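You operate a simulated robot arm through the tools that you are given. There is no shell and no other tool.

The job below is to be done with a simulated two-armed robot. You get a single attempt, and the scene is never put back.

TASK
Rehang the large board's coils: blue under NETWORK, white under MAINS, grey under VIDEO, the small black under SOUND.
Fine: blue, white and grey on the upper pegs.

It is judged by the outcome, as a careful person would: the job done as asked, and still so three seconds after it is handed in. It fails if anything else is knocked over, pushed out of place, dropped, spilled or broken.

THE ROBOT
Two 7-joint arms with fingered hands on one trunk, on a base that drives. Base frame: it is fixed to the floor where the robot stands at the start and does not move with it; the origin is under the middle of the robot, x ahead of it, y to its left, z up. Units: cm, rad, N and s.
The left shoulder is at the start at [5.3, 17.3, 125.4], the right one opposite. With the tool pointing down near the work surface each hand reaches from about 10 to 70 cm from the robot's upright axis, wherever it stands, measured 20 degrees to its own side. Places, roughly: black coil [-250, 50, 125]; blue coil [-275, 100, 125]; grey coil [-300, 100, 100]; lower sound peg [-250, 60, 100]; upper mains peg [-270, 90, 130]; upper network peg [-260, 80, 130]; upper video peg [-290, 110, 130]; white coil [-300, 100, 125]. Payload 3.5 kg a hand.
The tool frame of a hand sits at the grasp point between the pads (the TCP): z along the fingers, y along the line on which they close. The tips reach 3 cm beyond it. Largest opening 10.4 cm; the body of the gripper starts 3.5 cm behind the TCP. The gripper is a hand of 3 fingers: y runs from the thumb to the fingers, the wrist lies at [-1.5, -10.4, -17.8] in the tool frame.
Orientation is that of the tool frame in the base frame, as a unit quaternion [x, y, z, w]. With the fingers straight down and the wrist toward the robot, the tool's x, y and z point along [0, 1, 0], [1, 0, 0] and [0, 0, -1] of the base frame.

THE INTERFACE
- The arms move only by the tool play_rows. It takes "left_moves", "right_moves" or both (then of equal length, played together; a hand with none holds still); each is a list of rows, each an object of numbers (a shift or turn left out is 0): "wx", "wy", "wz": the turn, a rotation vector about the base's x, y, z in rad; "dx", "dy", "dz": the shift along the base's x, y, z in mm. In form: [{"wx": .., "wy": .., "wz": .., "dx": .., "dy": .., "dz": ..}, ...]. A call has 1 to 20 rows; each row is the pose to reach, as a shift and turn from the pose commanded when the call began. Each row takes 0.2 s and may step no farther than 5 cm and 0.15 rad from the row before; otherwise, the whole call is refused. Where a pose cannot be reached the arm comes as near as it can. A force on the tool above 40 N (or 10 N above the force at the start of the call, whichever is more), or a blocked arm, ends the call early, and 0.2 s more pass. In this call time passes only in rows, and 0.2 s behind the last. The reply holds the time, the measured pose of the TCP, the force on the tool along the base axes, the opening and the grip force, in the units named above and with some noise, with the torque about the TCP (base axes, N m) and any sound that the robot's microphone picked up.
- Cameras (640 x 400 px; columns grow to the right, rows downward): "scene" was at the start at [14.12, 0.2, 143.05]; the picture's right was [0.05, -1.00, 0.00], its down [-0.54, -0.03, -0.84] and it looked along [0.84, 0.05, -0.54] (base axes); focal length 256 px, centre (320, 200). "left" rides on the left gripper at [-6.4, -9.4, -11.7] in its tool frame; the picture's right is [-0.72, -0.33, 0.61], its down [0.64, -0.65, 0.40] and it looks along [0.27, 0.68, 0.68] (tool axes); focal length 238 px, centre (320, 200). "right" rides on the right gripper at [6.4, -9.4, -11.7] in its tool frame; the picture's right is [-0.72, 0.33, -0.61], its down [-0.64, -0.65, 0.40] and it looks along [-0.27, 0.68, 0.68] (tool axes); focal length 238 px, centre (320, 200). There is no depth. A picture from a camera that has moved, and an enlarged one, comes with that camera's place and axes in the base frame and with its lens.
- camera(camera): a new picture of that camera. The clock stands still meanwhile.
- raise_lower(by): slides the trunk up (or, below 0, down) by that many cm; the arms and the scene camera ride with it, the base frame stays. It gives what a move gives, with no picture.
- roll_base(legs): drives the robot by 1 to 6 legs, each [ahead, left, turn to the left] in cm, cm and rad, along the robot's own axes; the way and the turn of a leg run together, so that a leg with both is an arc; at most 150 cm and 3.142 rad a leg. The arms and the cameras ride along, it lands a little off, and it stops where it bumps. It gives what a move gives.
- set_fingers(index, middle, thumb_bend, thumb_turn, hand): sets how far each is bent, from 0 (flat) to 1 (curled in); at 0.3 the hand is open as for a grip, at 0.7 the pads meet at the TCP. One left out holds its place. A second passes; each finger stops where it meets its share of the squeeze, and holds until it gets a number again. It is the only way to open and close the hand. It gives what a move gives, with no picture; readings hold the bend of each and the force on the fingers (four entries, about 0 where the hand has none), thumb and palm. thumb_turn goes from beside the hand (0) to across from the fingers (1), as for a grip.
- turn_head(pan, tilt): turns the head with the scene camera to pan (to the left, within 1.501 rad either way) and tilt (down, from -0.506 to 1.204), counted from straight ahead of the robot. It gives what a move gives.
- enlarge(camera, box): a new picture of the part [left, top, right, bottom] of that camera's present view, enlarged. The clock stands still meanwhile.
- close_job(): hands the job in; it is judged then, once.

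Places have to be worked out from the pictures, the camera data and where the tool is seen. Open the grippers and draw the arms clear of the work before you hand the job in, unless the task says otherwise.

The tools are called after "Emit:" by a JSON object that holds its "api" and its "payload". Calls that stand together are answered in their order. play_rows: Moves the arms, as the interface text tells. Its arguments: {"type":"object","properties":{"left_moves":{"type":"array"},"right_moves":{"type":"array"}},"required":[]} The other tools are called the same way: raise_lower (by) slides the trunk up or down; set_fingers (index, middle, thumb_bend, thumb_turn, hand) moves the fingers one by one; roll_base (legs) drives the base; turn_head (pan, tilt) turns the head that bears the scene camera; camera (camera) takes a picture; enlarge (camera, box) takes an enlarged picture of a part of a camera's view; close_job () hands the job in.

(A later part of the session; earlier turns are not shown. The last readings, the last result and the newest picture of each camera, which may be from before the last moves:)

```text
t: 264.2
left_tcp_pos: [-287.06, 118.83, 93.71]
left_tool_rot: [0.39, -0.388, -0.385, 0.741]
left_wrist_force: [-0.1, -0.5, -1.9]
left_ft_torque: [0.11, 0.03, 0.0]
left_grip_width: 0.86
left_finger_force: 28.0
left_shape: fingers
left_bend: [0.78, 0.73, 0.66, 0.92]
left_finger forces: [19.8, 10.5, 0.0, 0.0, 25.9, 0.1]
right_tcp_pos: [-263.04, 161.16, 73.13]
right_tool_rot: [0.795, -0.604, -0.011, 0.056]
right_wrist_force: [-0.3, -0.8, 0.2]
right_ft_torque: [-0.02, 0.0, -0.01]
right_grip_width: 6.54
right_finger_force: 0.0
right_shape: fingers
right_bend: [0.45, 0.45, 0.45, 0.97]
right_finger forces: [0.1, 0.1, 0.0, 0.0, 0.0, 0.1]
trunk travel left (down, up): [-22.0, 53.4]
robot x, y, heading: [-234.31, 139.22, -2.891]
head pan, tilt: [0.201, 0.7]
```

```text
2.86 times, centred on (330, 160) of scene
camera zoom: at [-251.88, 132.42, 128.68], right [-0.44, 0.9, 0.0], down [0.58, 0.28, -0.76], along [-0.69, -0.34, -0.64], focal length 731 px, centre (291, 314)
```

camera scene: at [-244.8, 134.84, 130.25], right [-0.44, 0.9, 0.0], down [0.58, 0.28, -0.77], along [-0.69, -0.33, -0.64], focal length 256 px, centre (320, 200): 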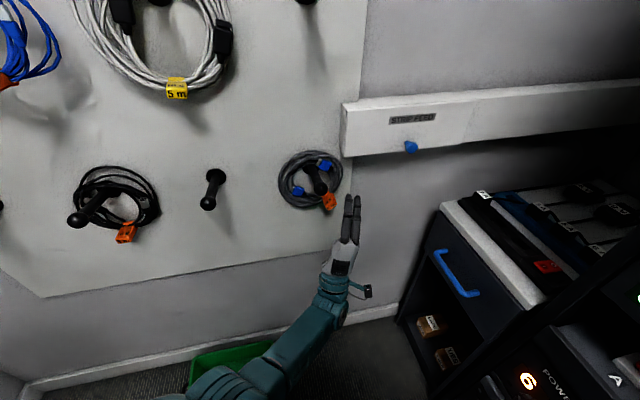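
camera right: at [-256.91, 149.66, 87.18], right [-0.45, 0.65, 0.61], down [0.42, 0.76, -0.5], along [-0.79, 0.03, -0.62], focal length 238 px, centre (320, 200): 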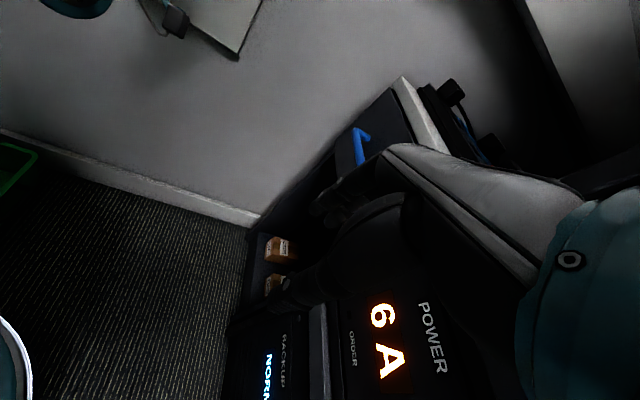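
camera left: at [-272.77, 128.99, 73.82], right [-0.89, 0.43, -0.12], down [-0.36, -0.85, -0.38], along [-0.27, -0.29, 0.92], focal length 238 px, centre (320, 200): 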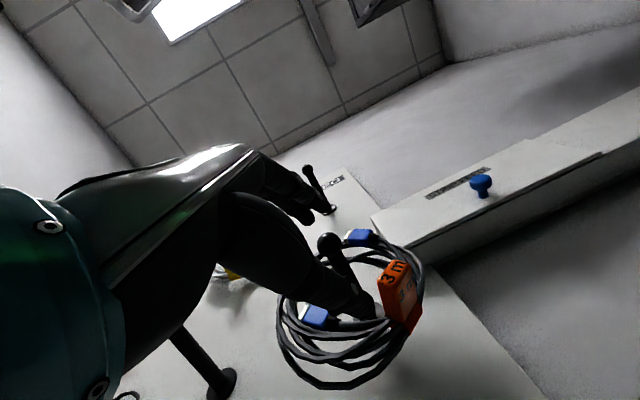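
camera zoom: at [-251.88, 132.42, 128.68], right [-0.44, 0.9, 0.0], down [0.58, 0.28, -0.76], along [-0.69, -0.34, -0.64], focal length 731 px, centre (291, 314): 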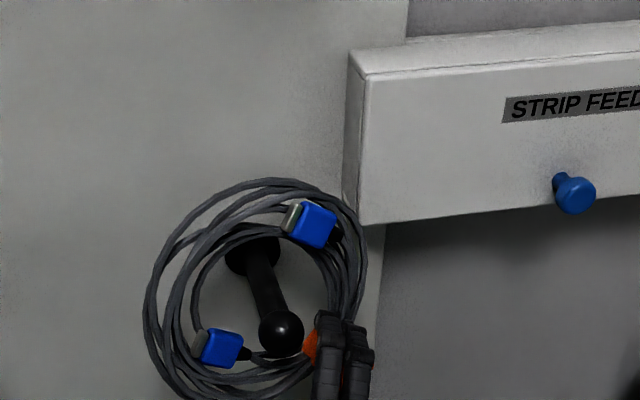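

The knob is well centred now. I pull the ring off by backing the base out 11 cm.

Emit:
{"api": "roll_base", "payload": {"legs": [[-10.1, -4.4, 0]]}}

Emit:
{"api": "camera", "payload": {"camera": "scene"}}

Emit:
{"api": "camera", "payload": {"camera": "left"}}

```text
t: 265.4
left_tcp_pos: [-278.34, 125.69, 93.67]
left_tool_rot: [0.389, -0.389, -0.385, 0.741]
left_wrist_force: [-0.8, -0.2, -2.7]
left_ft_torque: [0.12, 0.0, 0.02]
left_grip_width: 0.85
left_finger_force: 28.1
left_shape: fingers
left_bend: [0.78, 0.73, 0.66, 0.92]
left_finger forces: [19.8, 10.5, 0.0, 0.1, 25.9, 0.0]
right_tcp_pos: [-254.41, 167.82, 73.31]
right_tool_rot: [0.795, -0.605, -0.011, 0.056]
right_wrist_force: [0.2, 0.5, 0.2]
right_ft_torque: [0.0, 0.01, 0.01]
right_grip_width: 6.57
right_finger_force: 0.1
right_shape: fingers
right_bend: [0.45, 0.45, 0.45, 0.97]
right_finger forces: [0.0, 0.0, 0.0, 0.0, 0.1, 0.1]
trunk travel left (down, up): [-22.0, 53.4]
robot x, y, heading: [-225.89, 145.63, -2.891]
head pan, tilt: [0.201, 0.7]
```

```text
taken
camera scene: at [-243.29, 139.15, 128.7], right [-0.44, 0.9, 0.0], down [0.58, 0.28, -0.77], along [-0.69, -0.33, -0.64], focal length 256 px, centre (320, 200)
```

scene: 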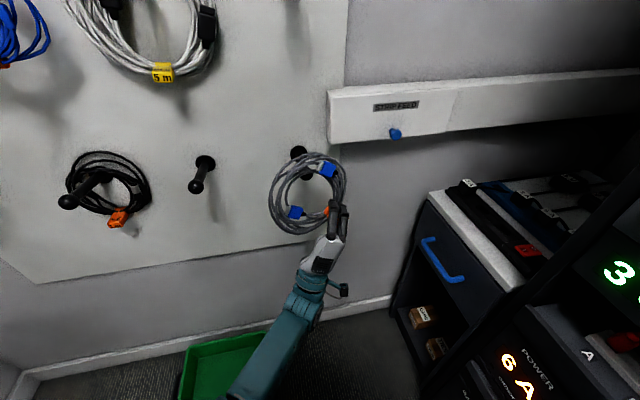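

```text
taken
camera left: at [-273.35, 130.58, 79.09], right [-0.91, 0.33, -0.24], down [-0.27, -0.93, -0.24], along [-0.3, -0.15, 0.94], focal length 238 px, centre (320, 200)
```

left: 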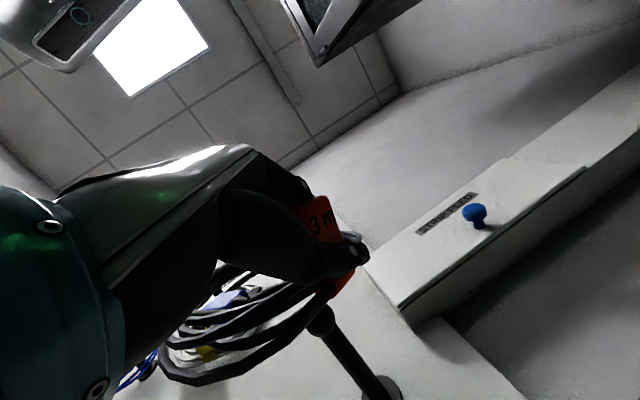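

The ring is off the lower peg and firmly held. I back off 3 cm more and then raise the trunk in steps, keeping the right hand low near the rack.

Emit:
{"api": "roll_base", "payload": {"legs": [[-2.8, -1.2, 0]]}}

Emit:
{"api": "raise_lower", "payload": {"by": 12}}

Emit:
{"api": "play_rows", "payload": {"right_moves": [{"dz": -30}, {"dz": -60}, {"dz": -90}, {"dz": -115}]}}

Emit:
{"api": "camera", "payload": {"camera": "scene"}}

```text
t: 266.2
left_tcp_pos: [-275.92, 127.62, 93.66]
left_tool_rot: [0.389, -0.388, -0.384, 0.741]
left_wrist_force: [0.4, 0.2, -2.2]
left_ft_torque: [0.12, 0.03, 0.04]
left_grip_width: 0.84
left_finger_force: 28.4
left_shape: fingers
left_bend: [0.78, 0.73, 0.66, 0.92]
left_finger forces: [19.8, 10.4, 0.0, 0.0, 25.9, 0.1]
right_tcp_pos: [-252.0, 169.81, 73.26]
right_tool_rot: [0.794, -0.605, -0.011, 0.056]
right_wrist_force: [-0.8, 0.0, -0.1]
right_ft_torque: [0.0, -0.03, 0.0]
right_grip_width: 6.56
right_finger_force: 0.1
right_shape: fingers
right_bend: [0.45, 0.45, 0.45, 0.97]
right_finger forces: [0.0, 0.0, 0.0, 0.0, 0.0, 0.0]
trunk travel left (down, up): [-22.0, 53.4]
robot x, y, heading: [-223.13, 147.75, -2.885]
head pan, tilt: [0.201, 0.7]
```

```text
t: 267.8
left_tcp_pos: [-276.12, 127.58, 105.52]
left_tool_rot: [0.39, -0.389, -0.385, 0.741]
left_wrist_force: [-0.5, 0.1, -1.6]
left_ft_torque: [0.12, 0.04, 0.02]
left_grip_width: 0.85
left_finger_force: 28.4
left_shape: fingers
left_bend: [0.78, 0.73, 0.66, 0.92]
left_finger forces: [20.1, 10.3, 0.0, 0.1, 26.0, 0.0]
right_tcp_pos: [-252.23, 169.8, 85.23]
right_tool_rot: [0.795, -0.604, -0.01, 0.056]
right_wrist_force: [-0.9, -0.5, 0.3]
right_ft_torque: [0.0, 0.03, 0.0]
right_grip_width: 6.54
right_finger_force: 0.0
right_shape: fingers
right_bend: [0.45, 0.45, 0.45, 0.97]
right_finger forces: [0.1, 0.1, 0.1, 0.1, 0.1, 0.0]
trunk travel left (down, up): [-34.0, 41.4]
robot x, y, heading: [-223.72, 147.59, -2.89]
head pan, tilt: [0.201, 0.7]
```

```text
t: 268.8
left_tcp_pos: [-276.05, 127.62, 105.59]
left_tool_rot: [0.389, -0.389, -0.385, 0.741]
left_wrist_force: [-0.3, -0.3, -1.9]
left_ft_torque: [0.1, 0.02, 0.03]
left_grip_width: 0.85
left_finger_force: 28.5
left_shape: fingers
left_bend: [0.78, 0.73, 0.66, 0.92]
left_finger forces: [20.1, 10.3, 0.0, 0.1, 26.1, 0.0]
right_tcp_pos: [-252.56, 171.3, 74.09]
right_tool_rot: [0.795, -0.604, -0.007, 0.059]
right_wrist_force: [-0.3, 0.3, -0.3]
right_ft_torque: [0.01, 0.0, 0.04]
right_grip_width: 6.54
right_finger_force: 0.1
right_shape: fingers
right_bend: [0.45, 0.45, 0.45, 0.97]
right_finger forces: [0.0, 0.1, 0.0, 0.0, 0.0, 0.0]
right hand out of reach, approached as far as the arm can: row 1, 2, 3, 4
trunk travel left (down, up): [-34.0, 41.4]
robot x, y, heading: [-223.34, 147.54, -2.892]
head pan, tilt: [0.201, 0.7]
```

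```text
taken
camera scene: at [-236.33, 142.16, 140.93], right [-0.44, 0.9, 0.0], down [0.58, 0.28, -0.76], along [-0.69, -0.33, -0.64], focal length 256 px, centre (320, 200)
```

scene: 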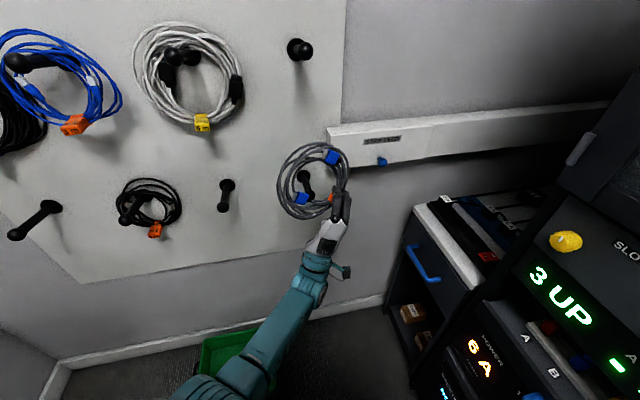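

Working as planned. Before raising further, I try tucking the now lower-hanging right hand inward.

Emit:
{"api": "play_rows", "payload": {"right_moves": [{"dx": 15, "dy": -10, "dz": 0}, {"dx": 30, "dy": -20, "dz": 0}, {"dx": 45, "dy": -30, "dz": 0}]}}

Emit:
{"api": "raise_lower", "payload": {"by": 11}}

Emit:
{"api": "turn_head", "payload": {"pan": -0.7, "tilt": 1.0}}

Emit:
{"api": "camera", "payload": {"camera": "scene"}}

```text
t: 269.6
left_tcp_pos: [-276.0, 127.42, 105.63]
left_tool_rot: [0.389, -0.39, -0.385, 0.741]
left_wrist_force: [-0.7, 0.0, -3.0]
left_ft_torque: [0.11, 0.05, 0.0]
left_grip_width: 0.84
left_finger_force: 29.0
left_shape: fingers
left_bend: [0.78, 0.73, 0.66, 0.92]
left_finger forces: [20.2, 10.3, 0.0, 0.0, 26.1, 0.0]
right_tcp_pos: [-249.95, 171.95, 74.36]
right_tool_rot: [0.796, -0.603, -0.003, 0.061]
right_wrist_force: [-0.3, 0.7, 0.7]
right_ft_torque: [0.0, 0.0, 0.01]
right_grip_width: 6.56
right_finger_force: 0.0
right_shape: fingers
right_bend: [0.45, 0.45, 0.45, 0.97]
right_finger forces: [0.1, 0.1, 0.1, 0.0, 0.0, 0.0]
right hand out of reach, approached as far as the arm can: row 1, 2, 3
trunk travel left (down, up): [-34.0, 41.4]
robot x, y, heading: [-223.14, 147.54, -2.893]
head pan, tilt: [0.201, 0.7]
```

```text
t: 271.0
left_tcp_pos: [-276.07, 127.59, 116.6]
left_tool_rot: [0.39, -0.389, -0.384, 0.741]
left_wrist_force: [0.3, -0.6, -2.8]
left_ft_torque: [0.12, 0.04, -0.02]
left_grip_width: 0.84
left_finger_force: 28.0
left_shape: fingers
left_bend: [0.78, 0.73, 0.66, 0.92]
left_finger forces: [20.2, 10.2, 0.1, 0.0, 26.0, 0.0]
right_tcp_pos: [-250.84, 171.67, 86.37]
right_tool_rot: [0.794, -0.602, -0.022, 0.083]
right_wrist_force: [-0.4, 0.3, 0.3]
right_ft_torque: [0.0, -0.02, -0.01]
right_grip_width: 6.53
right_finger_force: 0.0
right_shape: fingers
right_bend: [0.45, 0.45, 0.45, 0.97]
right_finger forces: [0.0, 0.1, 0.0, 0.0, 0.1, 0.0]
trunk travel left (down, up): [-45.0, 30.4]
robot x, y, heading: [-223.09, 147.79, -2.887]
head pan, tilt: [0.201, 0.7]
```

```text
t: 272.2
left_tcp_pos: [-276.01, 127.49, 116.59]
left_tool_rot: [0.388, -0.39, -0.386, 0.74]
left_wrist_force: [0.3, 0.0, -3.1]
left_ft_torque: [0.09, 0.0, -0.01]
left_grip_width: 0.88
left_finger_force: 28.0
left_shape: fingers
left_bend: [0.78, 0.73, 0.66, 0.92]
left_finger forces: [20.2, 10.2, 0.0, 0.0, 26.2, 0.1]
right_tcp_pos: [-250.81, 171.65, 86.33]
right_tool_rot: [0.795, -0.601, -0.021, 0.083]
right_wrist_force: [0.2, -0.5, 0.2]
right_ft_torque: [0.02, -0.03, -0.01]
right_grip_width: 6.54
right_finger_force: 0.1
right_shape: fingers
right_bend: [0.45, 0.45, 0.45, 0.97]
right_finger forces: [0.0, 0.0, 0.1, 0.0, 0.0, 0.0]
trunk travel left (down, up): [-45.0, 30.4]
robot x, y, heading: [-223.25, 147.36, -2.891]
head pan, tilt: [-0.7, 1.0]
```

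```text
taken
camera scene: at [-232.33, 149.56, 149.7], right [0.43, 0.9, 0.0], down [0.76, -0.36, -0.54], along [-0.49, 0.23, -0.84], focal length 256 px, centre (320, 200)
```

scene: 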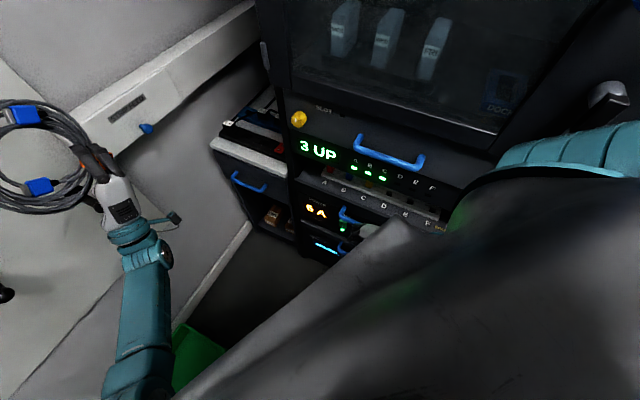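

The right hand may be near a blue drawer handle, so I shift the base 4 cm to the left before raising the last 10.7 cm.

Emit:
{"api": "roll_base", "payload": {"legs": [[-1.6, 3.7, 0]]}}

Emit:
{"api": "raise_lower", "payload": {"by": 10.7}}

Emit:
{"api": "camera", "payload": {"camera": "scene"}}

Emit:
{"api": "camera", "payload": {"camera": "right"}}

```text
t: 273.1
left_tcp_pos: [-273.4, 124.37, 116.74]
left_tool_rot: [0.39, -0.389, -0.385, 0.74]
left_wrist_force: [-0.2, -0.2, -2.8]
left_ft_torque: [0.11, 0.03, 0.01]
left_grip_width: 0.84
left_finger_force: 28.4
left_shape: fingers
left_bend: [0.78, 0.73, 0.66, 0.92]
left_finger forces: [20.1, 10.3, 0.0, 0.1, 26.1, 0.1]
right_tcp_pos: [-248.36, 168.48, 86.39]
right_tool_rot: [0.794, -0.602, -0.022, 0.083]
right_wrist_force: [0.2, -0.6, -0.2]
right_ft_torque: [0.01, -0.01, -0.02]
right_grip_width: 6.54
right_finger_force: 0.0
right_shape: fingers
right_bend: [0.45, 0.45, 0.45, 0.97]
right_finger forces: [0.0, 0.0, 0.0, 0.0, 0.0, 0.1]
trunk travel left (down, up): [-45.0, 30.4]
robot x, y, heading: [-220.94, 144.4, -2.888]
head pan, tilt: [-0.7, 1.0]
```

```text
t: 274.4
left_tcp_pos: [-273.5, 124.39, 127.37]
left_tool_rot: [0.389, -0.389, -0.385, 0.741]
left_wrist_force: [0.8, -0.6, -2.3]
left_ft_torque: [0.1, 0.06, 0.03]
left_grip_width: 0.87
left_finger_force: 28.4
left_shape: fingers
left_bend: [0.78, 0.73, 0.66, 0.92]
left_finger forces: [20.3, 10.3, 0.0, 0.1, 26.1, 0.0]
right_tcp_pos: [-248.33, 168.59, 97.11]
right_tool_rot: [0.794, -0.602, -0.021, 0.083]
right_wrist_force: [0.4, 0.7, 0.0]
right_ft_torque: [-0.03, 0.01, -0.01]
right_grip_width: 6.55
right_finger_force: 0.1
right_shape: fingers
right_bend: [0.45, 0.45, 0.45, 0.97]
right_finger forces: [0.0, 0.1, 0.0, 0.0, 0.1, 0.1]
trunk travel left (down, up): [-55.7, 19.7]
robot x, y, heading: [-220.88, 144.81, -2.886]
head pan, tilt: [-0.7, 1.0]
```

```text
taken
camera scene: at [-228.61, 146.75, 160.43], right [0.43, 0.9, 0.0], down [0.76, -0.37, -0.54], along [-0.49, 0.23, -0.84], focal length 256 px, centre (320, 200)
```

scene: 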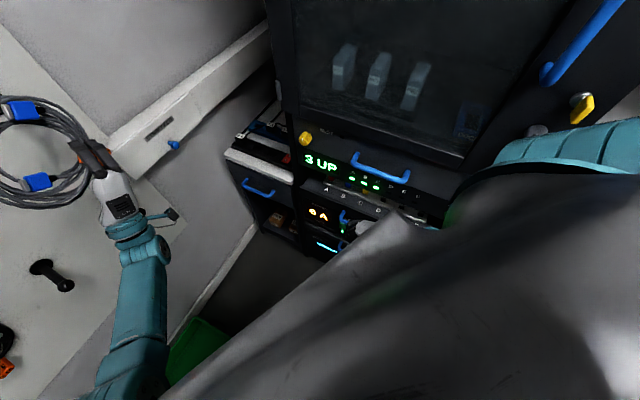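

```text
taken
camera right: at [-236.02, 166.19, 107.45], right [-0.43, 0.67, 0.61], down [0.39, 0.74, -0.54], along [-0.82, 0.01, -0.58], focal length 238 px, centre (320, 200)
```

right: 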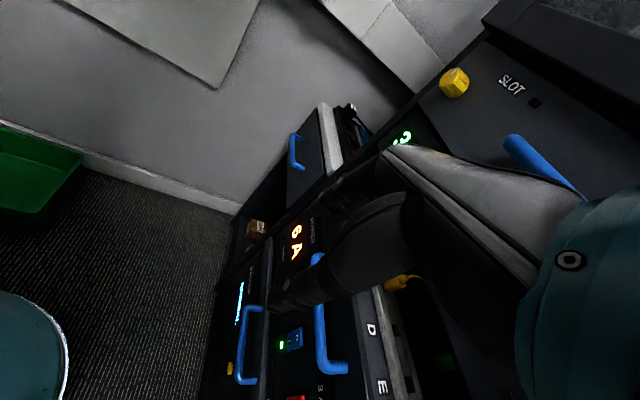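

The ring is raised to the upper row's height. I look at it relative to the upper VIDEO peg.

Emit:
{"api": "turn_head", "payload": {"pan": 0.25, "tilt": 0.7}}

Emit:
{"api": "camera", "payload": {"camera": "scene"}}

Emit:
{"api": "enlarge", "payload": {"camera": "scene", "box": [220, 90, 400, 230]}}

```text
t: 275.7
left_tcp_pos: [-273.6, 124.42, 127.29]
left_tool_rot: [0.389, -0.39, -0.385, 0.741]
left_wrist_force: [0.4, -0.8, -3.4]
left_ft_torque: [0.14, 0.04, -0.01]
left_grip_width: 0.84
left_finger_force: 28.5
left_shape: fingers
left_bend: [0.78, 0.73, 0.66, 0.92]
left_finger forces: [20.4, 10.1, 0.0, 0.0, 26.2, 0.0]
right_tcp_pos: [-248.33, 168.63, 97.05]
right_tool_rot: [0.794, -0.602, -0.022, 0.083]
right_wrist_force: [0.4, 0.1, 0.0]
right_ft_torque: [0.03, 0.01, -0.05]
right_grip_width: 6.52
right_finger_force: 0.1
right_shape: fingers
right_bend: [0.45, 0.45, 0.45, 0.97]
right_finger forces: [0.1, 0.0, 0.0, 0.0, 0.0, 0.0]
trunk travel left (down, up): [-55.7, 19.7]
robot x, y, heading: [-220.74, 144.44, -2.892]
head pan, tilt: [0.25, 0.7]
```

```text
taken
camera scene: at [-229.79, 139.66, 162.77], right [-0.48, 0.88, 0.0], down [0.57, 0.31, -0.76], along [-0.67, -0.37, -0.64], focal length 256 px, centre (320, 200)
```

scene: 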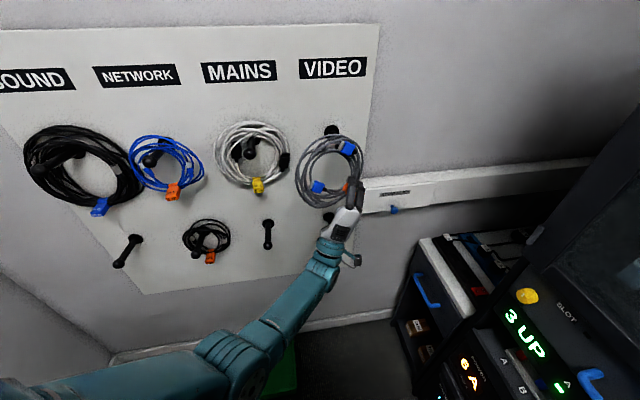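

```text
2.86 times, centred on (310, 160) of scene
camera zoom: at [-229.79, 139.66, 162.77], right [-0.48, 0.88, 0.0], down [0.57, 0.31, -0.76], along [-0.67, -0.37, -0.64], focal length 731 px, centre (349, 314)
```

zoom: 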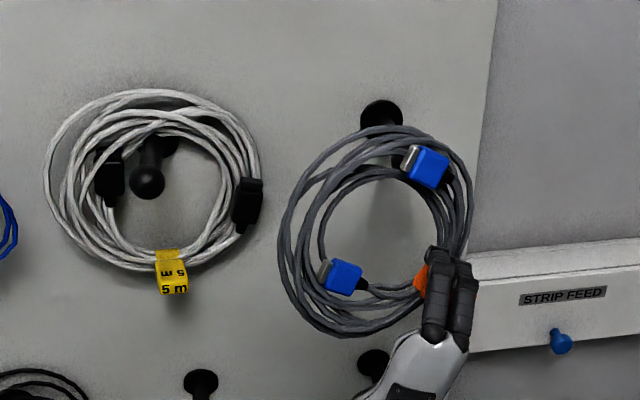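

I find the drawer handles at R≈304, so there is about 10 cm of room on the right. The ring's opening is centred at R 261.8, z 131.8; the knob is at 266.3, 132. I shift the base 4.5 cm right.

Emit:
{"api": "roll_base", "payload": {"legs": [[1.8, -4.1, 0]]}}

Emit:
{"api": "enlarge", "payload": {"camera": "scene", "box": [220, 90, 400, 230]}}

Emit:
{"api": "camera", "payload": {"camera": "left"}}

```text
t: 276.6
left_tcp_pos: [-276.35, 127.84, 127.24]
left_tool_rot: [0.389, -0.391, -0.386, 0.74]
left_wrist_force: [0.2, 0.7, -2.5]
left_ft_torque: [0.1, 0.05, 0.0]
left_grip_width: 0.85
left_finger_force: 28.6
left_shape: fingers
left_bend: [0.78, 0.73, 0.66, 0.92]
left_finger forces: [20.4, 10.2, 0.1, 0.0, 26.1, 0.0]
right_tcp_pos: [-251.05, 172.11, 97.07]
right_tool_rot: [0.794, -0.602, -0.022, 0.083]
right_wrist_force: [0.1, 0.4, 0.5]
right_ft_torque: [0.01, -0.03, 0.0]
right_grip_width: 6.56
right_finger_force: 0.1
right_shape: fingers
right_bend: [0.45, 0.45, 0.45, 0.97]
right_finger forces: [0.0, 0.1, 0.0, 0.0, 0.1, 0.1]
trunk travel left (down, up): [-55.7, 19.7]
robot x, y, heading: [-223.88, 147.78, -2.892]
head pan, tilt: [0.25, 0.7]
```

```text
2.86 times, centred on (310, 160) of scene
camera zoom: at [-232.57, 143.16, 162.78], right [-0.48, 0.88, 0.0], down [0.57, 0.31, -0.76], along [-0.67, -0.37, -0.64], focal length 731 px, centre (349, 314)
```

zoom: 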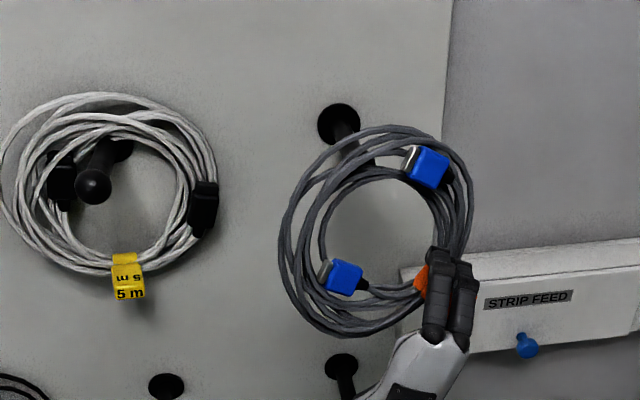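

```text
taken
camera left: at [-271.29, 132.77, 112.71], right [-0.91, 0.33, -0.24], down [-0.27, -0.93, -0.24], along [-0.3, -0.15, 0.94], focal length 238 px, centre (320, 200)
```

left: 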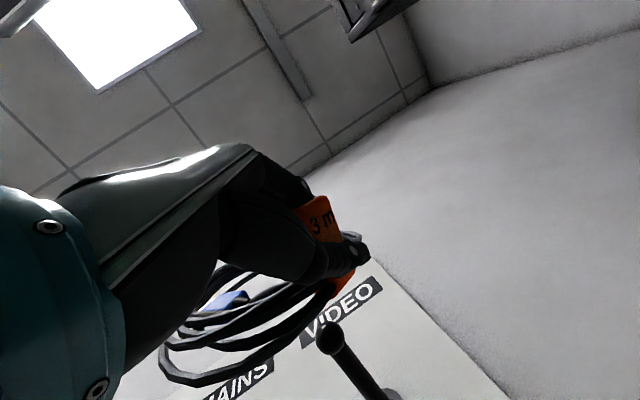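

The ring is now lined up with the upper VIDEO peg. I drive forward 8.5 cm and check that the knob enters the opening.

Emit:
{"api": "roll_base", "payload": {"legs": [[7.8, 3.4, 0]]}}

Emit:
{"api": "enlarge", "payload": {"camera": "scene", "box": [220, 90, 400, 230]}}

Emit:
{"api": "camera", "payload": {"camera": "left"}}

```text
t: 277.7
left_tcp_pos: [-283.17, 122.65, 127.35]
left_tool_rot: [0.39, -0.39, -0.386, 0.74]
left_wrist_force: [-0.1, -0.4, -2.2]
left_ft_torque: [0.13, 0.02, -0.01]
left_grip_width: 0.84
left_finger_force: 28.5
left_shape: fingers
left_bend: [0.78, 0.73, 0.66, 0.92]
left_finger forces: [20.4, 10.0, 0.1, 0.0, 26.3, 0.0]
right_tcp_pos: [-257.85, 166.77, 96.91]
right_tool_rot: [0.794, -0.601, -0.022, 0.083]
right_wrist_force: [0.7, -0.4, 0.1]
right_ft_torque: [-0.02, 0.01, 0.02]
right_grip_width: 6.55
right_finger_force: 0.0
right_shape: fingers
right_bend: [0.45, 0.45, 0.45, 0.97]
right_finger forces: [0.0, 0.0, 0.0, 0.1, 0.0, 0.1]
trunk travel left (down, up): [-55.7, 19.7]
robot x, y, heading: [-230.35, 142.48, -2.896]
head pan, tilt: [0.25, 0.7]
```

```text
2.86 times, centred on (310, 160) of scene
camera zoom: at [-239.38, 137.85, 162.77], right [-0.48, 0.88, 0.0], down [0.57, 0.31, -0.76], along [-0.67, -0.37, -0.64], focal length 731 px, centre (349, 314)
```

zoom: 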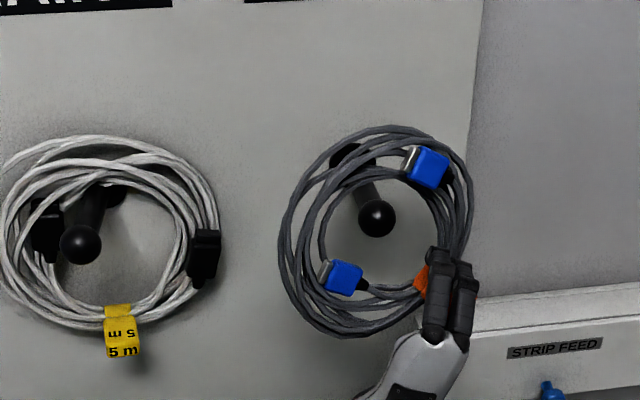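

```text
taken
camera left: at [-278.09, 127.52, 112.69], right [-0.91, 0.33, -0.24], down [-0.27, -0.93, -0.24], along [-0.31, -0.15, 0.94], focal length 238 px, centre (320, 200)
```

left: 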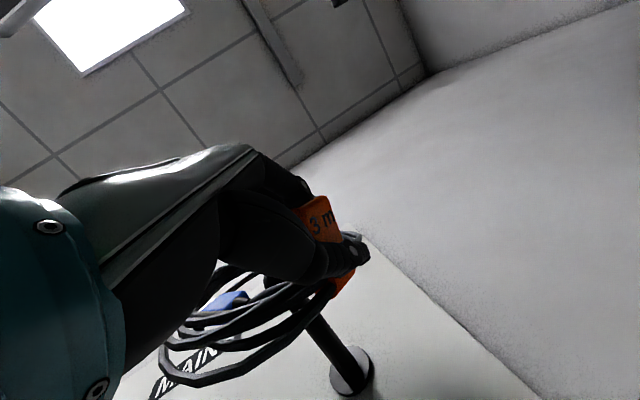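

The knob appears right in the middle of the opening. I drive forward 6 cm more so the ring passes well over the knob.

Emit:
{"api": "roll_base", "payload": {"legs": [[5.5, 2.4, 0]]}}

Emit:
{"api": "enlarge", "payload": {"camera": "scene", "box": [220, 90, 400, 230]}}

Emit:
{"api": "camera", "payload": {"camera": "left"}}

```text
t: 278.6
left_tcp_pos: [-287.96, 118.76, 127.2]
left_tool_rot: [0.39, -0.39, -0.386, 0.739]
left_wrist_force: [0.1, 1.1, -2.0]
left_ft_torque: [0.12, 0.04, 0.01]
left_grip_width: 0.85
left_finger_force: 28.6
left_shape: fingers
left_bend: [0.78, 0.73, 0.66, 0.92]
left_finger forces: [20.6, 10.1, 0.0, 0.0, 26.3, 0.0]
right_tcp_pos: [-262.65, 163.0, 96.93]
right_tool_rot: [0.794, -0.602, -0.022, 0.082]
right_wrist_force: [-0.1, 0.2, 0.4]
right_ft_torque: [0.04, -0.01, 0.01]
right_grip_width: 6.53
right_finger_force: 0.0
right_shape: fingers
right_bend: [0.45, 0.45, 0.45, 0.97]
right_finger forces: [0.0, 0.0, 0.1, 0.1, 0.1, 0.0]
trunk travel left (down, up): [-55.7, 19.7]
robot x, y, heading: [-235.4, 139.12, -2.887]
head pan, tilt: [0.25, 0.7]
```

```text
2.86 times, centred on (310, 160) of scene
camera zoom: at [-244.2, 134.06, 162.77], right [-0.48, 0.88, 0.0], down [0.57, 0.31, -0.76], along [-0.67, -0.37, -0.65], focal length 731 px, centre (349, 314)
```

zoom: 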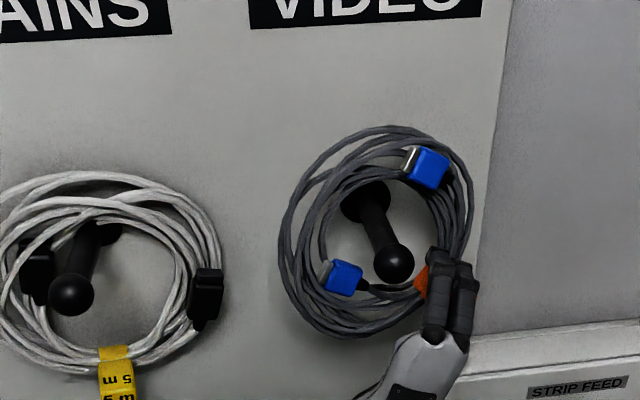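

```text
taken
camera left: at [-282.87, 123.73, 112.65], right [-0.91, 0.33, -0.24], down [-0.27, -0.93, -0.24], along [-0.31, -0.15, 0.94], focal length 238 px, centre (320, 200)
```

left: 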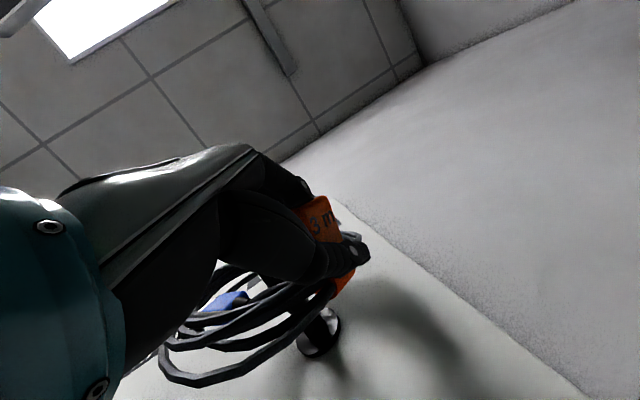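

The ring is over the peg past its knob. I lower it about 4.5 cm in small steps until the peg takes the weight.

Emit:
{"api": "play_rows", "payload": {"left_moves": [{"dz": -10}, {"dz": -20}, {"dz": -30}, {"dz": -38}, {"dz": -44}]}}

Emit:
{"api": "enlarge", "payload": {"camera": "scene", "box": [220, 100, 400, 240]}}

```text
t: 279.8
left_tcp_pos: [-287.83, 118.8, 122.92]
left_tool_rot: [0.39, -0.388, -0.386, 0.741]
left_wrist_force: [-0.2, -1.5, 2.7]
left_ft_torque: [-0.03, -0.01, 0.02]
left_grip_width: 0.83
left_finger_force: 26.1
left_shape: fingers
left_bend: [0.78, 0.73, 0.66, 0.93]
left_finger forces: [19.7, 9.9, 0.0, 0.1, 22.2, 0.0]
right_tcp_pos: [-262.63, 163.0, 97.02]
right_tool_rot: [0.795, -0.601, -0.022, 0.083]
right_wrist_force: [-0.4, 0.4, 0.4]
right_ft_torque: [0.04, 0.05, 0.02]
right_grip_width: 6.57
right_finger_force: 0.1
right_shape: fingers
right_bend: [0.45, 0.45, 0.45, 0.97]
right_finger forces: [0.0, 0.0, 0.1, 0.0, 0.1, 0.0]
trunk travel left (down, up): [-55.7, 19.7]
robot x, y, heading: [-235.0, 138.84, -2.892]
head pan, tilt: [0.25, 0.7]
```

```text
2.86 times, centred on (310, 170) of scene
camera zoom: at [-244.0, 134.13, 162.79], right [-0.48, 0.88, 0.0], down [0.56, 0.31, -0.77], along [-0.67, -0.37, -0.64], focal length 731 px, centre (349, 286)
```

zoom: 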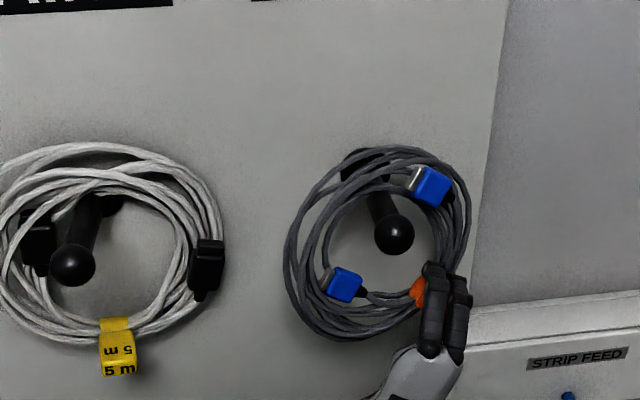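

The peg carries the ring now (+2.7 N). I open the hand partly and check that it hangs.

Emit:
{"api": "set_fingers", "payload": {"hand": "left", "index": 0.5, "middle": 0.5, "thumb_bend": 0.5}}

Emit:
{"api": "enlarge", "payload": {"camera": "scene", "box": [220, 100, 400, 240]}}

Emit:
{"api": "camera", "payload": {"camera": "left"}}

```text
t: 280.8
left_tcp_pos: [-287.87, 118.85, 122.8]
left_tool_rot: [0.39, -0.389, -0.385, 0.741]
left_wrist_force: [-0.6, 0.5, -0.5]
left_ft_torque: [0.01, 0.01, -0.04]
left_grip_width: 5.18
left_finger_force: 0.2
left_shape: fingers
left_bend: [0.5, 0.5, 0.5, 0.97]
left_finger forces: [0.0, 0.0, 0.0, 0.1, 0.5, 0.0]
right_tcp_pos: [-262.58, 163.16, 97.07]
right_tool_rot: [0.794, -0.602, -0.021, 0.083]
right_wrist_force: [0.0, -0.3, 0.4]
right_ft_torque: [0.03, 0.03, 0.0]
right_grip_width: 6.53
right_finger_force: 0.1
right_shape: fingers
right_bend: [0.45, 0.45, 0.45, 0.97]
right_finger forces: [0.1, 0.0, 0.0, 0.1, 0.0, 0.0]
trunk travel left (down, up): [-55.7, 19.7]
robot x, y, heading: [-234.97, 138.77, -2.892]
head pan, tilt: [0.25, 0.7]
```

```text
2.86 times, centred on (310, 170) of scene
camera zoom: at [-244.04, 134.16, 162.78], right [-0.48, 0.88, 0.0], down [0.56, 0.31, -0.76], along [-0.67, -0.37, -0.64], focal length 731 px, centre (349, 286)
```

zoom: 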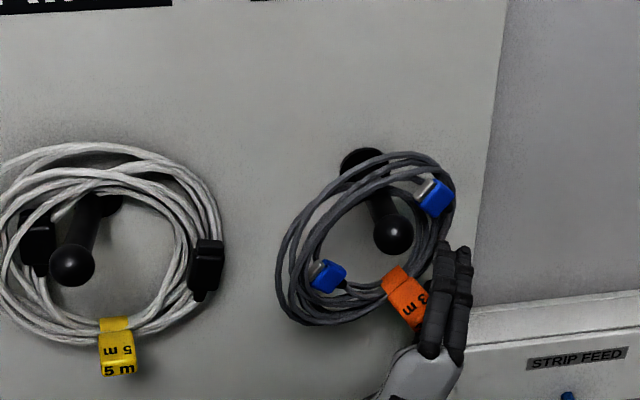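

```text
taken
camera left: at [-282.78, 123.81, 108.31], right [-0.91, 0.33, -0.24], down [-0.27, -0.93, -0.24], along [-0.3, -0.15, 0.94], focal length 238 px, centre (320, 200)
```

left: 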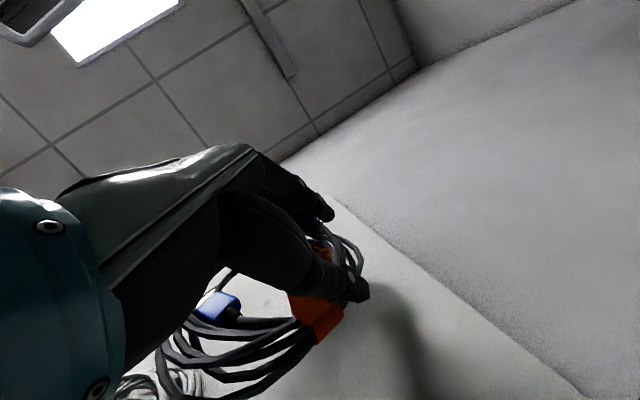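

Grey hangs on the upper VIDEO peg, loosely touching my thumb. I open wider and withdraw along the finger direction, alternating small base moves back with small trunk lowering.

Emit:
{"api": "set_fingers", "payload": {"hand": "left", "index": 0.42, "middle": 0.42, "thumb_bend": 0.4}}

Emit:
{"api": "raise_lower", "payload": {"by": -0.8}}

Emit:
{"api": "roll_base", "payload": {"legs": [[-2.5, 0, 0]]}}

Emit:
{"api": "raise_lower", "payload": {"by": -1.0}}

Emit:
{"api": "roll_base", "payload": {"legs": [[-3, 0, 0]]}}

Emit:
{"api": "enlarge", "payload": {"camera": "scene", "box": [220, 90, 400, 230]}}

Emit:
{"api": "camera", "payload": {"camera": "left"}}

```text
t: 281.8
left_tcp_pos: [-287.87, 118.78, 122.83]
left_tool_rot: [0.39, -0.389, -0.385, 0.74]
left_wrist_force: [0.6, 0.5, -0.7]
left_ft_torque: [0.04, 0.04, 0.06]
left_grip_width: 7.49
left_finger_force: 0.1
left_shape: fingers
left_bend: [0.42, 0.42, 0.4, 0.97]
left_finger forces: [0.0, 0.0, 0.0, 0.1, 0.0, 0.0]
right_tcp_pos: [-262.62, 163.1, 97.13]
right_tool_rot: [0.794, -0.601, -0.022, 0.084]
right_wrist_force: [0.4, -0.1, 0.3]
right_ft_torque: [-0.02, 0.0, -0.03]
right_grip_width: 6.53
right_finger_force: 0.0
right_shape: fingers
right_bend: [0.45, 0.45, 0.45, 0.97]
right_finger forces: [0.1, 0.0, 0.1, 0.0, 0.2, 0.0]
trunk travel left (down, up): [-55.7, 19.7]
robot x, y, heading: [-235.24, 139.18, -2.895]
head pan, tilt: [0.25, 0.7]
```

```text
t: 282.4
left_tcp_pos: [-287.88, 118.77, 122.06]
left_tool_rot: [0.391, -0.389, -0.385, 0.74]
left_wrist_force: [0.9, 0.1, -0.2]
left_ft_torque: [-0.03, -0.03, 0.02]
left_grip_width: 7.47
left_finger_force: 0.1
left_shape: fingers
left_bend: [0.42, 0.42, 0.4, 0.97]
left_finger forces: [0.0, 0.1, 0.0, 0.0, 0.0, 0.0]
right_tcp_pos: [-262.59, 163.1, 96.37]
right_tool_rot: [0.794, -0.602, -0.022, 0.084]
right_wrist_force: [0.0, 0.0, 0.3]
right_ft_torque: [0.02, -0.01, 0.0]
right_grip_width: 6.53
right_finger_force: 0.1
right_shape: fingers
right_bend: [0.45, 0.45, 0.45, 0.97]
right_finger forces: [0.1, 0.0, 0.1, 0.0, 0.0, 0.1]
trunk travel left (down, up): [-54.9, 20.5]
robot x, y, heading: [-234.8, 138.69, -2.892]
head pan, tilt: [0.25, 0.7]
```

```text
t: 283.2
left_tcp_pos: [-285.52, 119.4, 121.99]
left_tool_rot: [0.39, -0.389, -0.385, 0.74]
left_wrist_force: [-0.3, -0.1, -0.2]
left_ft_torque: [0.01, -0.02, 0.03]
left_grip_width: 7.51
left_finger_force: 0.1
left_shape: fingers
left_bend: [0.42, 0.42, 0.4, 0.97]
left_finger forces: [0.1, 0.0, 0.0, 0.1, 0.0, 0.0]
right_tcp_pos: [-260.22, 163.6, 96.2]
right_tool_rot: [0.794, -0.602, -0.022, 0.083]
right_wrist_force: [0.3, -0.3, 0.9]
right_ft_torque: [0.01, -0.02, 0.06]
right_grip_width: 6.53
right_finger_force: 0.1
right_shape: fingers
right_bend: [0.45, 0.45, 0.45, 0.97]
right_finger forces: [0.1, 0.0, 0.0, 0.1, 0.0, 0.0]
trunk travel left (down, up): [-54.9, 20.5]
robot x, y, heading: [-232.65, 139.41, -2.889]
head pan, tilt: [0.25, 0.7]
```

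```text
t: 283.8
left_tcp_pos: [-285.34, 119.51, 121.26]
left_tool_rot: [0.389, -0.389, -0.385, 0.741]
left_wrist_force: [0.3, -0.8, 0.2]
left_ft_torque: [-0.02, -0.01, -0.02]
left_grip_width: 7.47
left_finger_force: 0.1
left_shape: fingers
left_bend: [0.42, 0.42, 0.4, 0.97]
left_finger forces: [0.0, 0.0, 0.1, 0.1, 0.0, 0.1]
right_tcp_pos: [-259.99, 163.71, 95.32]
right_tool_rot: [0.794, -0.602, -0.022, 0.084]
right_wrist_force: [-0.1, 0.5, -0.3]
right_ft_torque: [-0.02, 0.01, -0.02]
right_grip_width: 6.54
right_finger_force: 0.1
right_shape: fingers
right_bend: [0.45, 0.45, 0.45, 0.97]
right_finger forces: [0.0, 0.0, 0.0, 0.1, 0.0, 0.0]
trunk travel left (down, up): [-53.9, 21.5]
robot x, y, heading: [-232.48, 139.41, -2.891]
head pan, tilt: [0.25, 0.7]
```

```text
t: 284.6
left_tcp_pos: [-282.51, 120.22, 121.15]
left_tool_rot: [0.389, -0.39, -0.386, 0.74]
left_wrist_force: [0.0, 0.3, -0.2]
left_ft_torque: [0.0, -0.01, -0.01]
left_grip_width: 7.49
left_finger_force: 0.1
left_shape: fingers
left_bend: [0.42, 0.42, 0.4, 0.97]
left_finger forces: [0.0, 0.0, 0.0, 0.0, 0.1, 0.0]
right_tcp_pos: [-257.31, 164.45, 95.24]
right_tool_rot: [0.795, -0.601, -0.023, 0.083]
right_wrist_force: [0.3, 0.7, 0.2]
right_ft_torque: [0.01, 0.01, 0.02]
right_grip_width: 6.54
right_finger_force: 0.2
right_shape: fingers
right_bend: [0.45, 0.45, 0.45, 0.97]
right_finger forces: [0.0, 0.0, 0.1, 0.0, 0.0, 0.0]
trunk travel left (down, up): [-53.9, 21.5]
robot x, y, heading: [-229.85, 140.24, -2.891]
head pan, tilt: [0.25, 0.7]
```

```text
2.86 times, centred on (310, 160) of scene
camera zoom: at [-238.83, 135.49, 160.97], right [-0.48, 0.88, 0.0], down [0.56, 0.31, -0.77], along [-0.67, -0.37, -0.64], focal length 731 px, centre (349, 314)
```

zoom: 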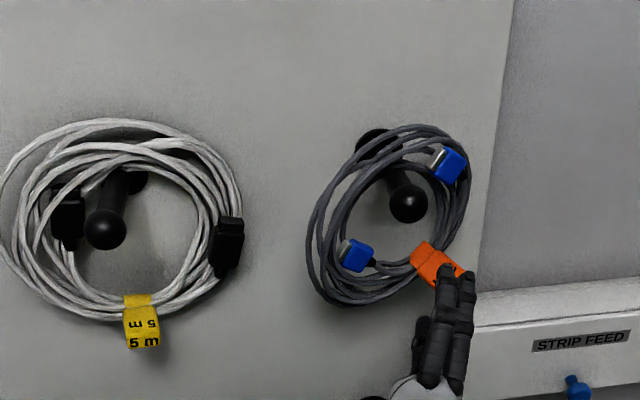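

```text
taken
camera left: at [-277.44, 125.16, 106.55], right [-0.91, 0.33, -0.24], down [-0.27, -0.93, -0.24], along [-0.3, -0.15, 0.94], focal length 238 px, centre (320, 200)
```

left: 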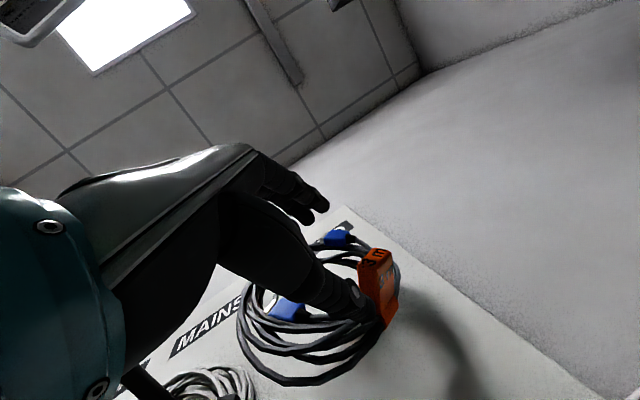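

The hand is nearly out. I back straight away from the board another 10 cm and look at the whole board.

Emit:
{"api": "roll_base", "payload": {"legs": [[-9.2, -4.0, 0]]}}

Emit:
{"api": "turn_head", "payload": {"pan": 0.4, "tilt": 0.5}}

Emit:
{"api": "camera", "payload": {"camera": "scene"}}

Emit:
{"api": "enlarge", "payload": {"camera": "scene", "box": [220, 60, 420, 220]}}

```text
t: 285.8
left_tcp_pos: [-274.44, 126.42, 121.16]
left_tool_rot: [0.388, -0.39, -0.387, 0.74]
left_wrist_force: [0.6, 0.2, 0.3]
left_ft_torque: [-0.02, -0.01, 0.01]
left_grip_width: 7.51
left_finger_force: 0.0
left_shape: fingers
left_bend: [0.42, 0.42, 0.4, 0.97]
left_finger forces: [0.0, 0.0, 0.0, 0.0, 0.1, 0.0]
right_tcp_pos: [-249.28, 170.52, 95.35]
right_tool_rot: [0.793, -0.602, -0.022, 0.084]
right_wrist_force: [-0.7, 0.6, -0.1]
right_ft_torque: [0.04, -0.01, -0.01]
right_grip_width: 6.54
right_finger_force: 0.0
right_shape: fingers
right_bend: [0.45, 0.45, 0.45, 0.97]
right_finger forces: [0.0, 0.0, 0.0, 0.0, 0.0, 0.0]
trunk travel left (down, up): [-53.9, 21.5]
robot x, y, heading: [-221.81, 146.57, -2.893]
head pan, tilt: [0.25, 0.7]
```

```text
t: 286.5
left_tcp_pos: [-274.42, 126.48, 121.09]
left_tool_rot: [0.39, -0.39, -0.386, 0.74]
left_wrist_force: [0.1, -0.1, 0.4]
left_ft_torque: [0.01, 0.0, 0.0]
left_grip_width: 7.46
left_finger_force: 0.1
left_shape: fingers
left_bend: [0.42, 0.42, 0.4, 0.97]
left_finger forces: [0.0, 0.0, 0.0, 0.0, 0.0, 0.0]
right_tcp_pos: [-249.29, 170.49, 95.23]
right_tool_rot: [0.793, -0.603, -0.023, 0.083]
right_wrist_force: [-0.6, 0.0, -0.2]
right_ft_torque: [0.0, 0.0, -0.01]
right_grip_width: 6.54
right_finger_force: 0.1
right_shape: fingers
right_bend: [0.45, 0.45, 0.45, 0.97]
right_finger forces: [0.0, 0.0, 0.1, 0.1, 0.0, 0.0]
trunk travel left (down, up): [-53.9, 21.5]
robot x, y, heading: [-221.8, 146.36, -2.893]
head pan, tilt: [0.4, 0.499]
```

```text
taken
camera scene: at [-230.61, 140.18, 162.74], right [-0.6, 0.8, 0.0], down [0.38, 0.29, -0.88], along [-0.7, -0.53, -0.48], focal length 256 px, centre (320, 200)
```

scene: 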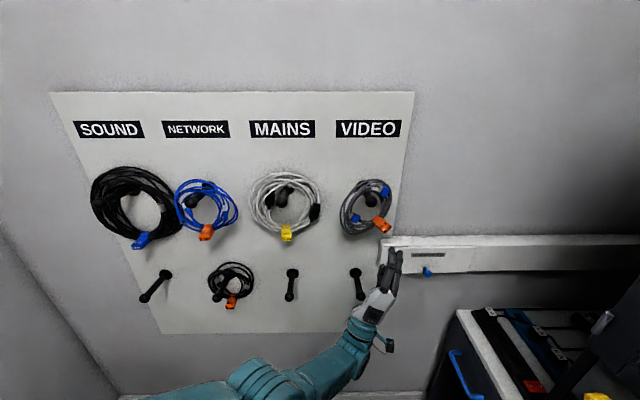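

```text
2.50 times, centred on (320, 140) of scene
camera zoom: at [-230.61, 140.18, 162.74], right [-0.6, 0.8, 0.0], down [0.38, 0.29, -0.88], along [-0.7, -0.53, -0.48], focal length 640 px, centre (320, 350)
```

zoom: 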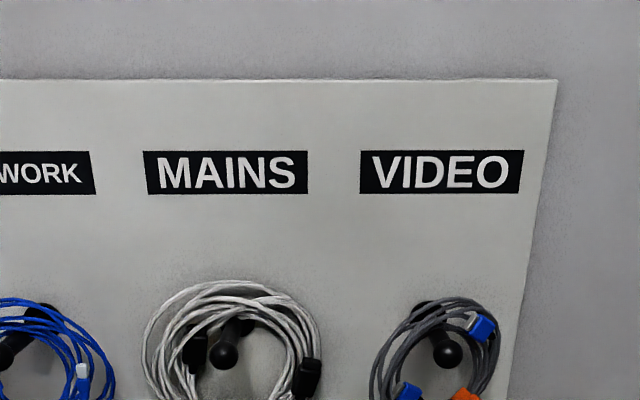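

All three upper coils are right: blue under NETWORK, white under MAINS, grey under VIDEO. Now the small black. I back away, square up to the board and shift left in front of the NETWORK/SOUND columns.

Emit:
{"api": "roll_base", "payload": {"legs": [[-16.5, -7.2, 0], [0, 0, 0.418], [0, 12, 0]]}}

Emit:
{"api": "raise_lower", "payload": {"by": -15}}

Emit:
{"api": "raise_lower", "payload": {"by": -14}}

Emit:
{"api": "turn_head", "payload": {"pan": 0.2, "tilt": 0.5}}

Emit:
{"api": "camera", "payload": {"camera": "scene"}}

```text
t: 290.1
left_tcp_pos: [-239.41, 108.02, 121.13]
left_tool_rot: [0.463, -0.298, -0.22, 0.805]
left_wrist_force: [0.4, 0.4, 0.0]
left_ft_torque: [-0.01, -0.03, -0.01]
left_grip_width: 7.51
left_finger_force: 0.1
left_shape: fingers
left_bend: [0.42, 0.42, 0.4, 0.97]
left_finger forces: [0.1, 0.1, 0.0, 0.1, 0.1, 0.1]
right_tcp_pos: [-234.69, 158.75, 95.36]
right_tool_rot: [0.903, -0.42, -0.003, 0.086]
right_wrist_force: [-0.2, -0.6, 0.1]
right_ft_torque: [0.01, -0.02, 0.0]
right_grip_width: 6.53
right_finger_force: 0.1
right_shape: fingers
right_bend: [0.45, 0.45, 0.45, 0.97]
right_finger forces: [0.1, 0.1, 0.1, 0.0, 0.1, 0.0]
trunk travel left (down, up): [-53.9, 21.5]
robot x, y, heading: [-200.18, 148.1, -2.46]
head pan, tilt: [0.4, 0.499]
```

```text
t: 291.9
left_tcp_pos: [-239.43, 107.97, 106.24]
left_tool_rot: [0.463, -0.298, -0.22, 0.805]
left_wrist_force: [0.4, 0.6, -0.3]
left_ft_torque: [-0.01, -0.02, 0.02]
left_grip_width: 7.5
left_finger_force: 0.0
left_shape: fingers
left_bend: [0.42, 0.42, 0.4, 0.97]
left_finger forces: [0.1, 0.0, 0.0, 0.0, 0.0, 0.1]
right_tcp_pos: [-234.83, 158.71, 80.25]
right_tool_rot: [0.903, -0.421, -0.004, 0.086]
right_wrist_force: [-0.2, -0.5, -0.7]
right_ft_torque: [0.01, -0.02, -0.05]
right_grip_width: 6.53
right_finger_force: 0.0
right_shape: fingers
right_bend: [0.45, 0.45, 0.45, 0.97]
right_finger forces: [0.0, 0.1, 0.0, 0.1, 0.1, 0.0]
trunk travel left (down, up): [-38.9, 36.5]
robot x, y, heading: [-199.74, 147.88, -2.465]
head pan, tilt: [0.4, 0.499]
```

```text
t: 293.6
left_tcp_pos: [-239.45, 108.14, 92.17]
left_tool_rot: [0.463, -0.298, -0.22, 0.806]
left_wrist_force: [0.6, -0.3, 0.7]
left_ft_torque: [0.02, 0.0, 0.04]
left_grip_width: 7.5
left_finger_force: 0.1
left_shape: fingers
left_bend: [0.42, 0.42, 0.4, 0.97]
left_finger forces: [0.0, 0.1, 0.1, 0.0, 0.0, 0.0]
right_tcp_pos: [-234.87, 158.83, 66.28]
right_tool_rot: [0.903, -0.42, -0.001, 0.087]
right_wrist_force: [-0.3, 0.2, 0.2]
right_ft_torque: [-0.04, 0.0, 0.03]
right_grip_width: 6.54
right_finger_force: 0.0
right_shape: fingers
right_bend: [0.45, 0.45, 0.45, 0.97]
right_finger forces: [0.0, 0.0, 0.0, 0.1, 0.0, 0.1]
trunk travel left (down, up): [-24.9, 50.5]
robot x, y, heading: [-199.69, 148.06, -2.464]
head pan, tilt: [0.4, 0.499]
```

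```text
t: 294.3
left_tcp_pos: [-239.56, 108.09, 92.07]
left_tool_rot: [0.462, -0.299, -0.221, 0.805]
left_wrist_force: [0.3, 0.0, -0.4]
left_ft_torque: [0.03, 0.01, -0.02]
left_grip_width: 7.48
left_finger_force: 0.1
left_shape: fingers
left_bend: [0.42, 0.42, 0.4, 0.97]
left_finger forces: [0.0, 0.1, 0.0, 0.1, 0.0, 0.0]
right_tcp_pos: [-234.8, 158.83, 66.37]
right_tool_rot: [0.903, -0.42, -0.001, 0.087]
right_wrist_force: [0.3, -0.5, -0.1]
right_ft_torque: [-0.02, 0.01, -0.01]
right_grip_width: 6.56
right_finger_force: 0.0
right_shape: fingers
right_bend: [0.45, 0.45, 0.45, 0.97]
right_finger forces: [0.1, 0.0, 0.0, 0.0, 0.1, 0.0]
trunk travel left (down, up): [-24.9, 50.5]
robot x, y, heading: [-199.67, 147.91, -2.465]
head pan, tilt: [0.201, 0.499]
```

```text
taken
camera scene: at [-212.57, 135.15, 133.44], right [-0.77, 0.64, 0.0], down [0.31, 0.37, -0.88], along [-0.56, -0.68, -0.48], focal length 256 px, centre (320, 200)
```

scene: 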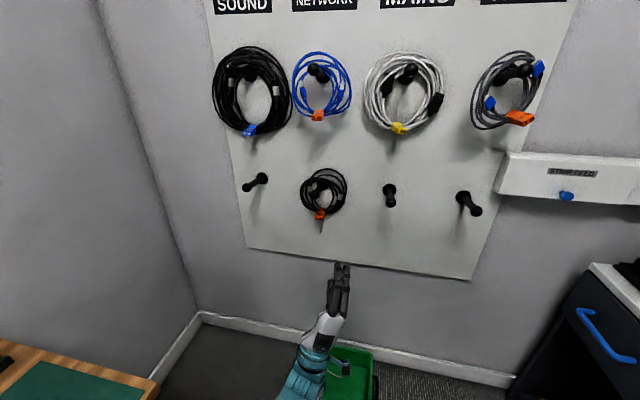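

The small black's tag is at about R 221.5, z 86.5. I bring the left hand in front of it, taking out roll and some pitch.

Emit:
{"api": "play_rows", "payload": {"left_moves": [{"dx": 0, "dy": -35, "dz": -15, "wx": 0.067, "wy": 0.026, "wz": -0.03}, {"dx": 0, "dy": -70, "dz": -30, "wx": 0.134, "wy": 0.052, "wz": -0.06}, {"dx": 1, "dy": -105, "dz": -45, "wx": 0.2, "wy": 0.079, "wz": -0.09}, {"dx": 1, "dy": -140, "dz": -58, "wx": 0.267, "wy": 0.105, "wz": -0.118}]}}

Emit:
{"api": "camera", "payload": {"camera": "scene"}}

```text
t: 295.3
left_tcp_pos: [-237.77, 96.16, 88.73]
left_tool_rot: [0.529, -0.255, -0.319, 0.744]
left_wrist_force: [0.0, -0.3, 0.6]
left_ft_torque: [0.03, 0.01, -0.01]
left_grip_width: 7.51
left_finger_force: 0.0
left_shape: fingers
left_bend: [0.42, 0.42, 0.4, 0.97]
left_finger forces: [0.1, 0.0, 0.0, 0.0, 0.1, 0.0]
left hand out of reach, approached as far as the arm can: row 3, 4
right_tcp_pos: [-234.83, 158.8, 66.16]
right_tool_rot: [0.903, -0.42, 0.0, 0.088]
right_wrist_force: [0.6, 0.1, 0.3]
right_ft_torque: [-0.03, -0.02, -0.02]
right_grip_width: 6.54
right_finger_force: 0.1
right_shape: fingers
right_bend: [0.45, 0.45, 0.45, 0.97]
right_finger forces: [0.0, 0.1, 0.0, 0.0, 0.0, 0.1]
trunk travel left (down, up): [-24.9, 50.5]
robot x, y, heading: [-200.08, 147.92, -2.463]
head pan, tilt: [0.201, 0.499]
```

```text
taken
camera scene: at [-212.62, 135.17, 133.44], right [-0.77, 0.64, 0.0], down [0.31, 0.37, -0.88], along [-0.56, -0.68, -0.48], focal length 256 px, centre (320, 200)
```

scene: 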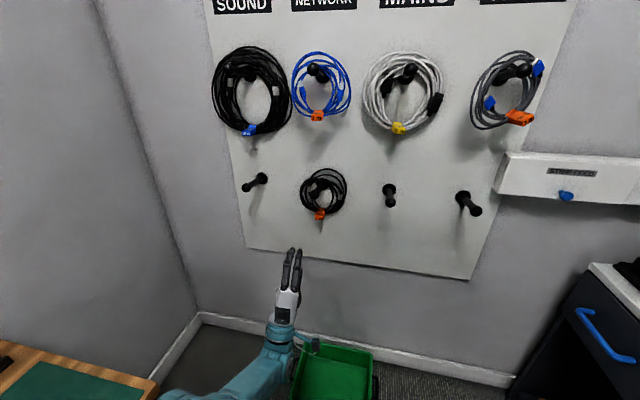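

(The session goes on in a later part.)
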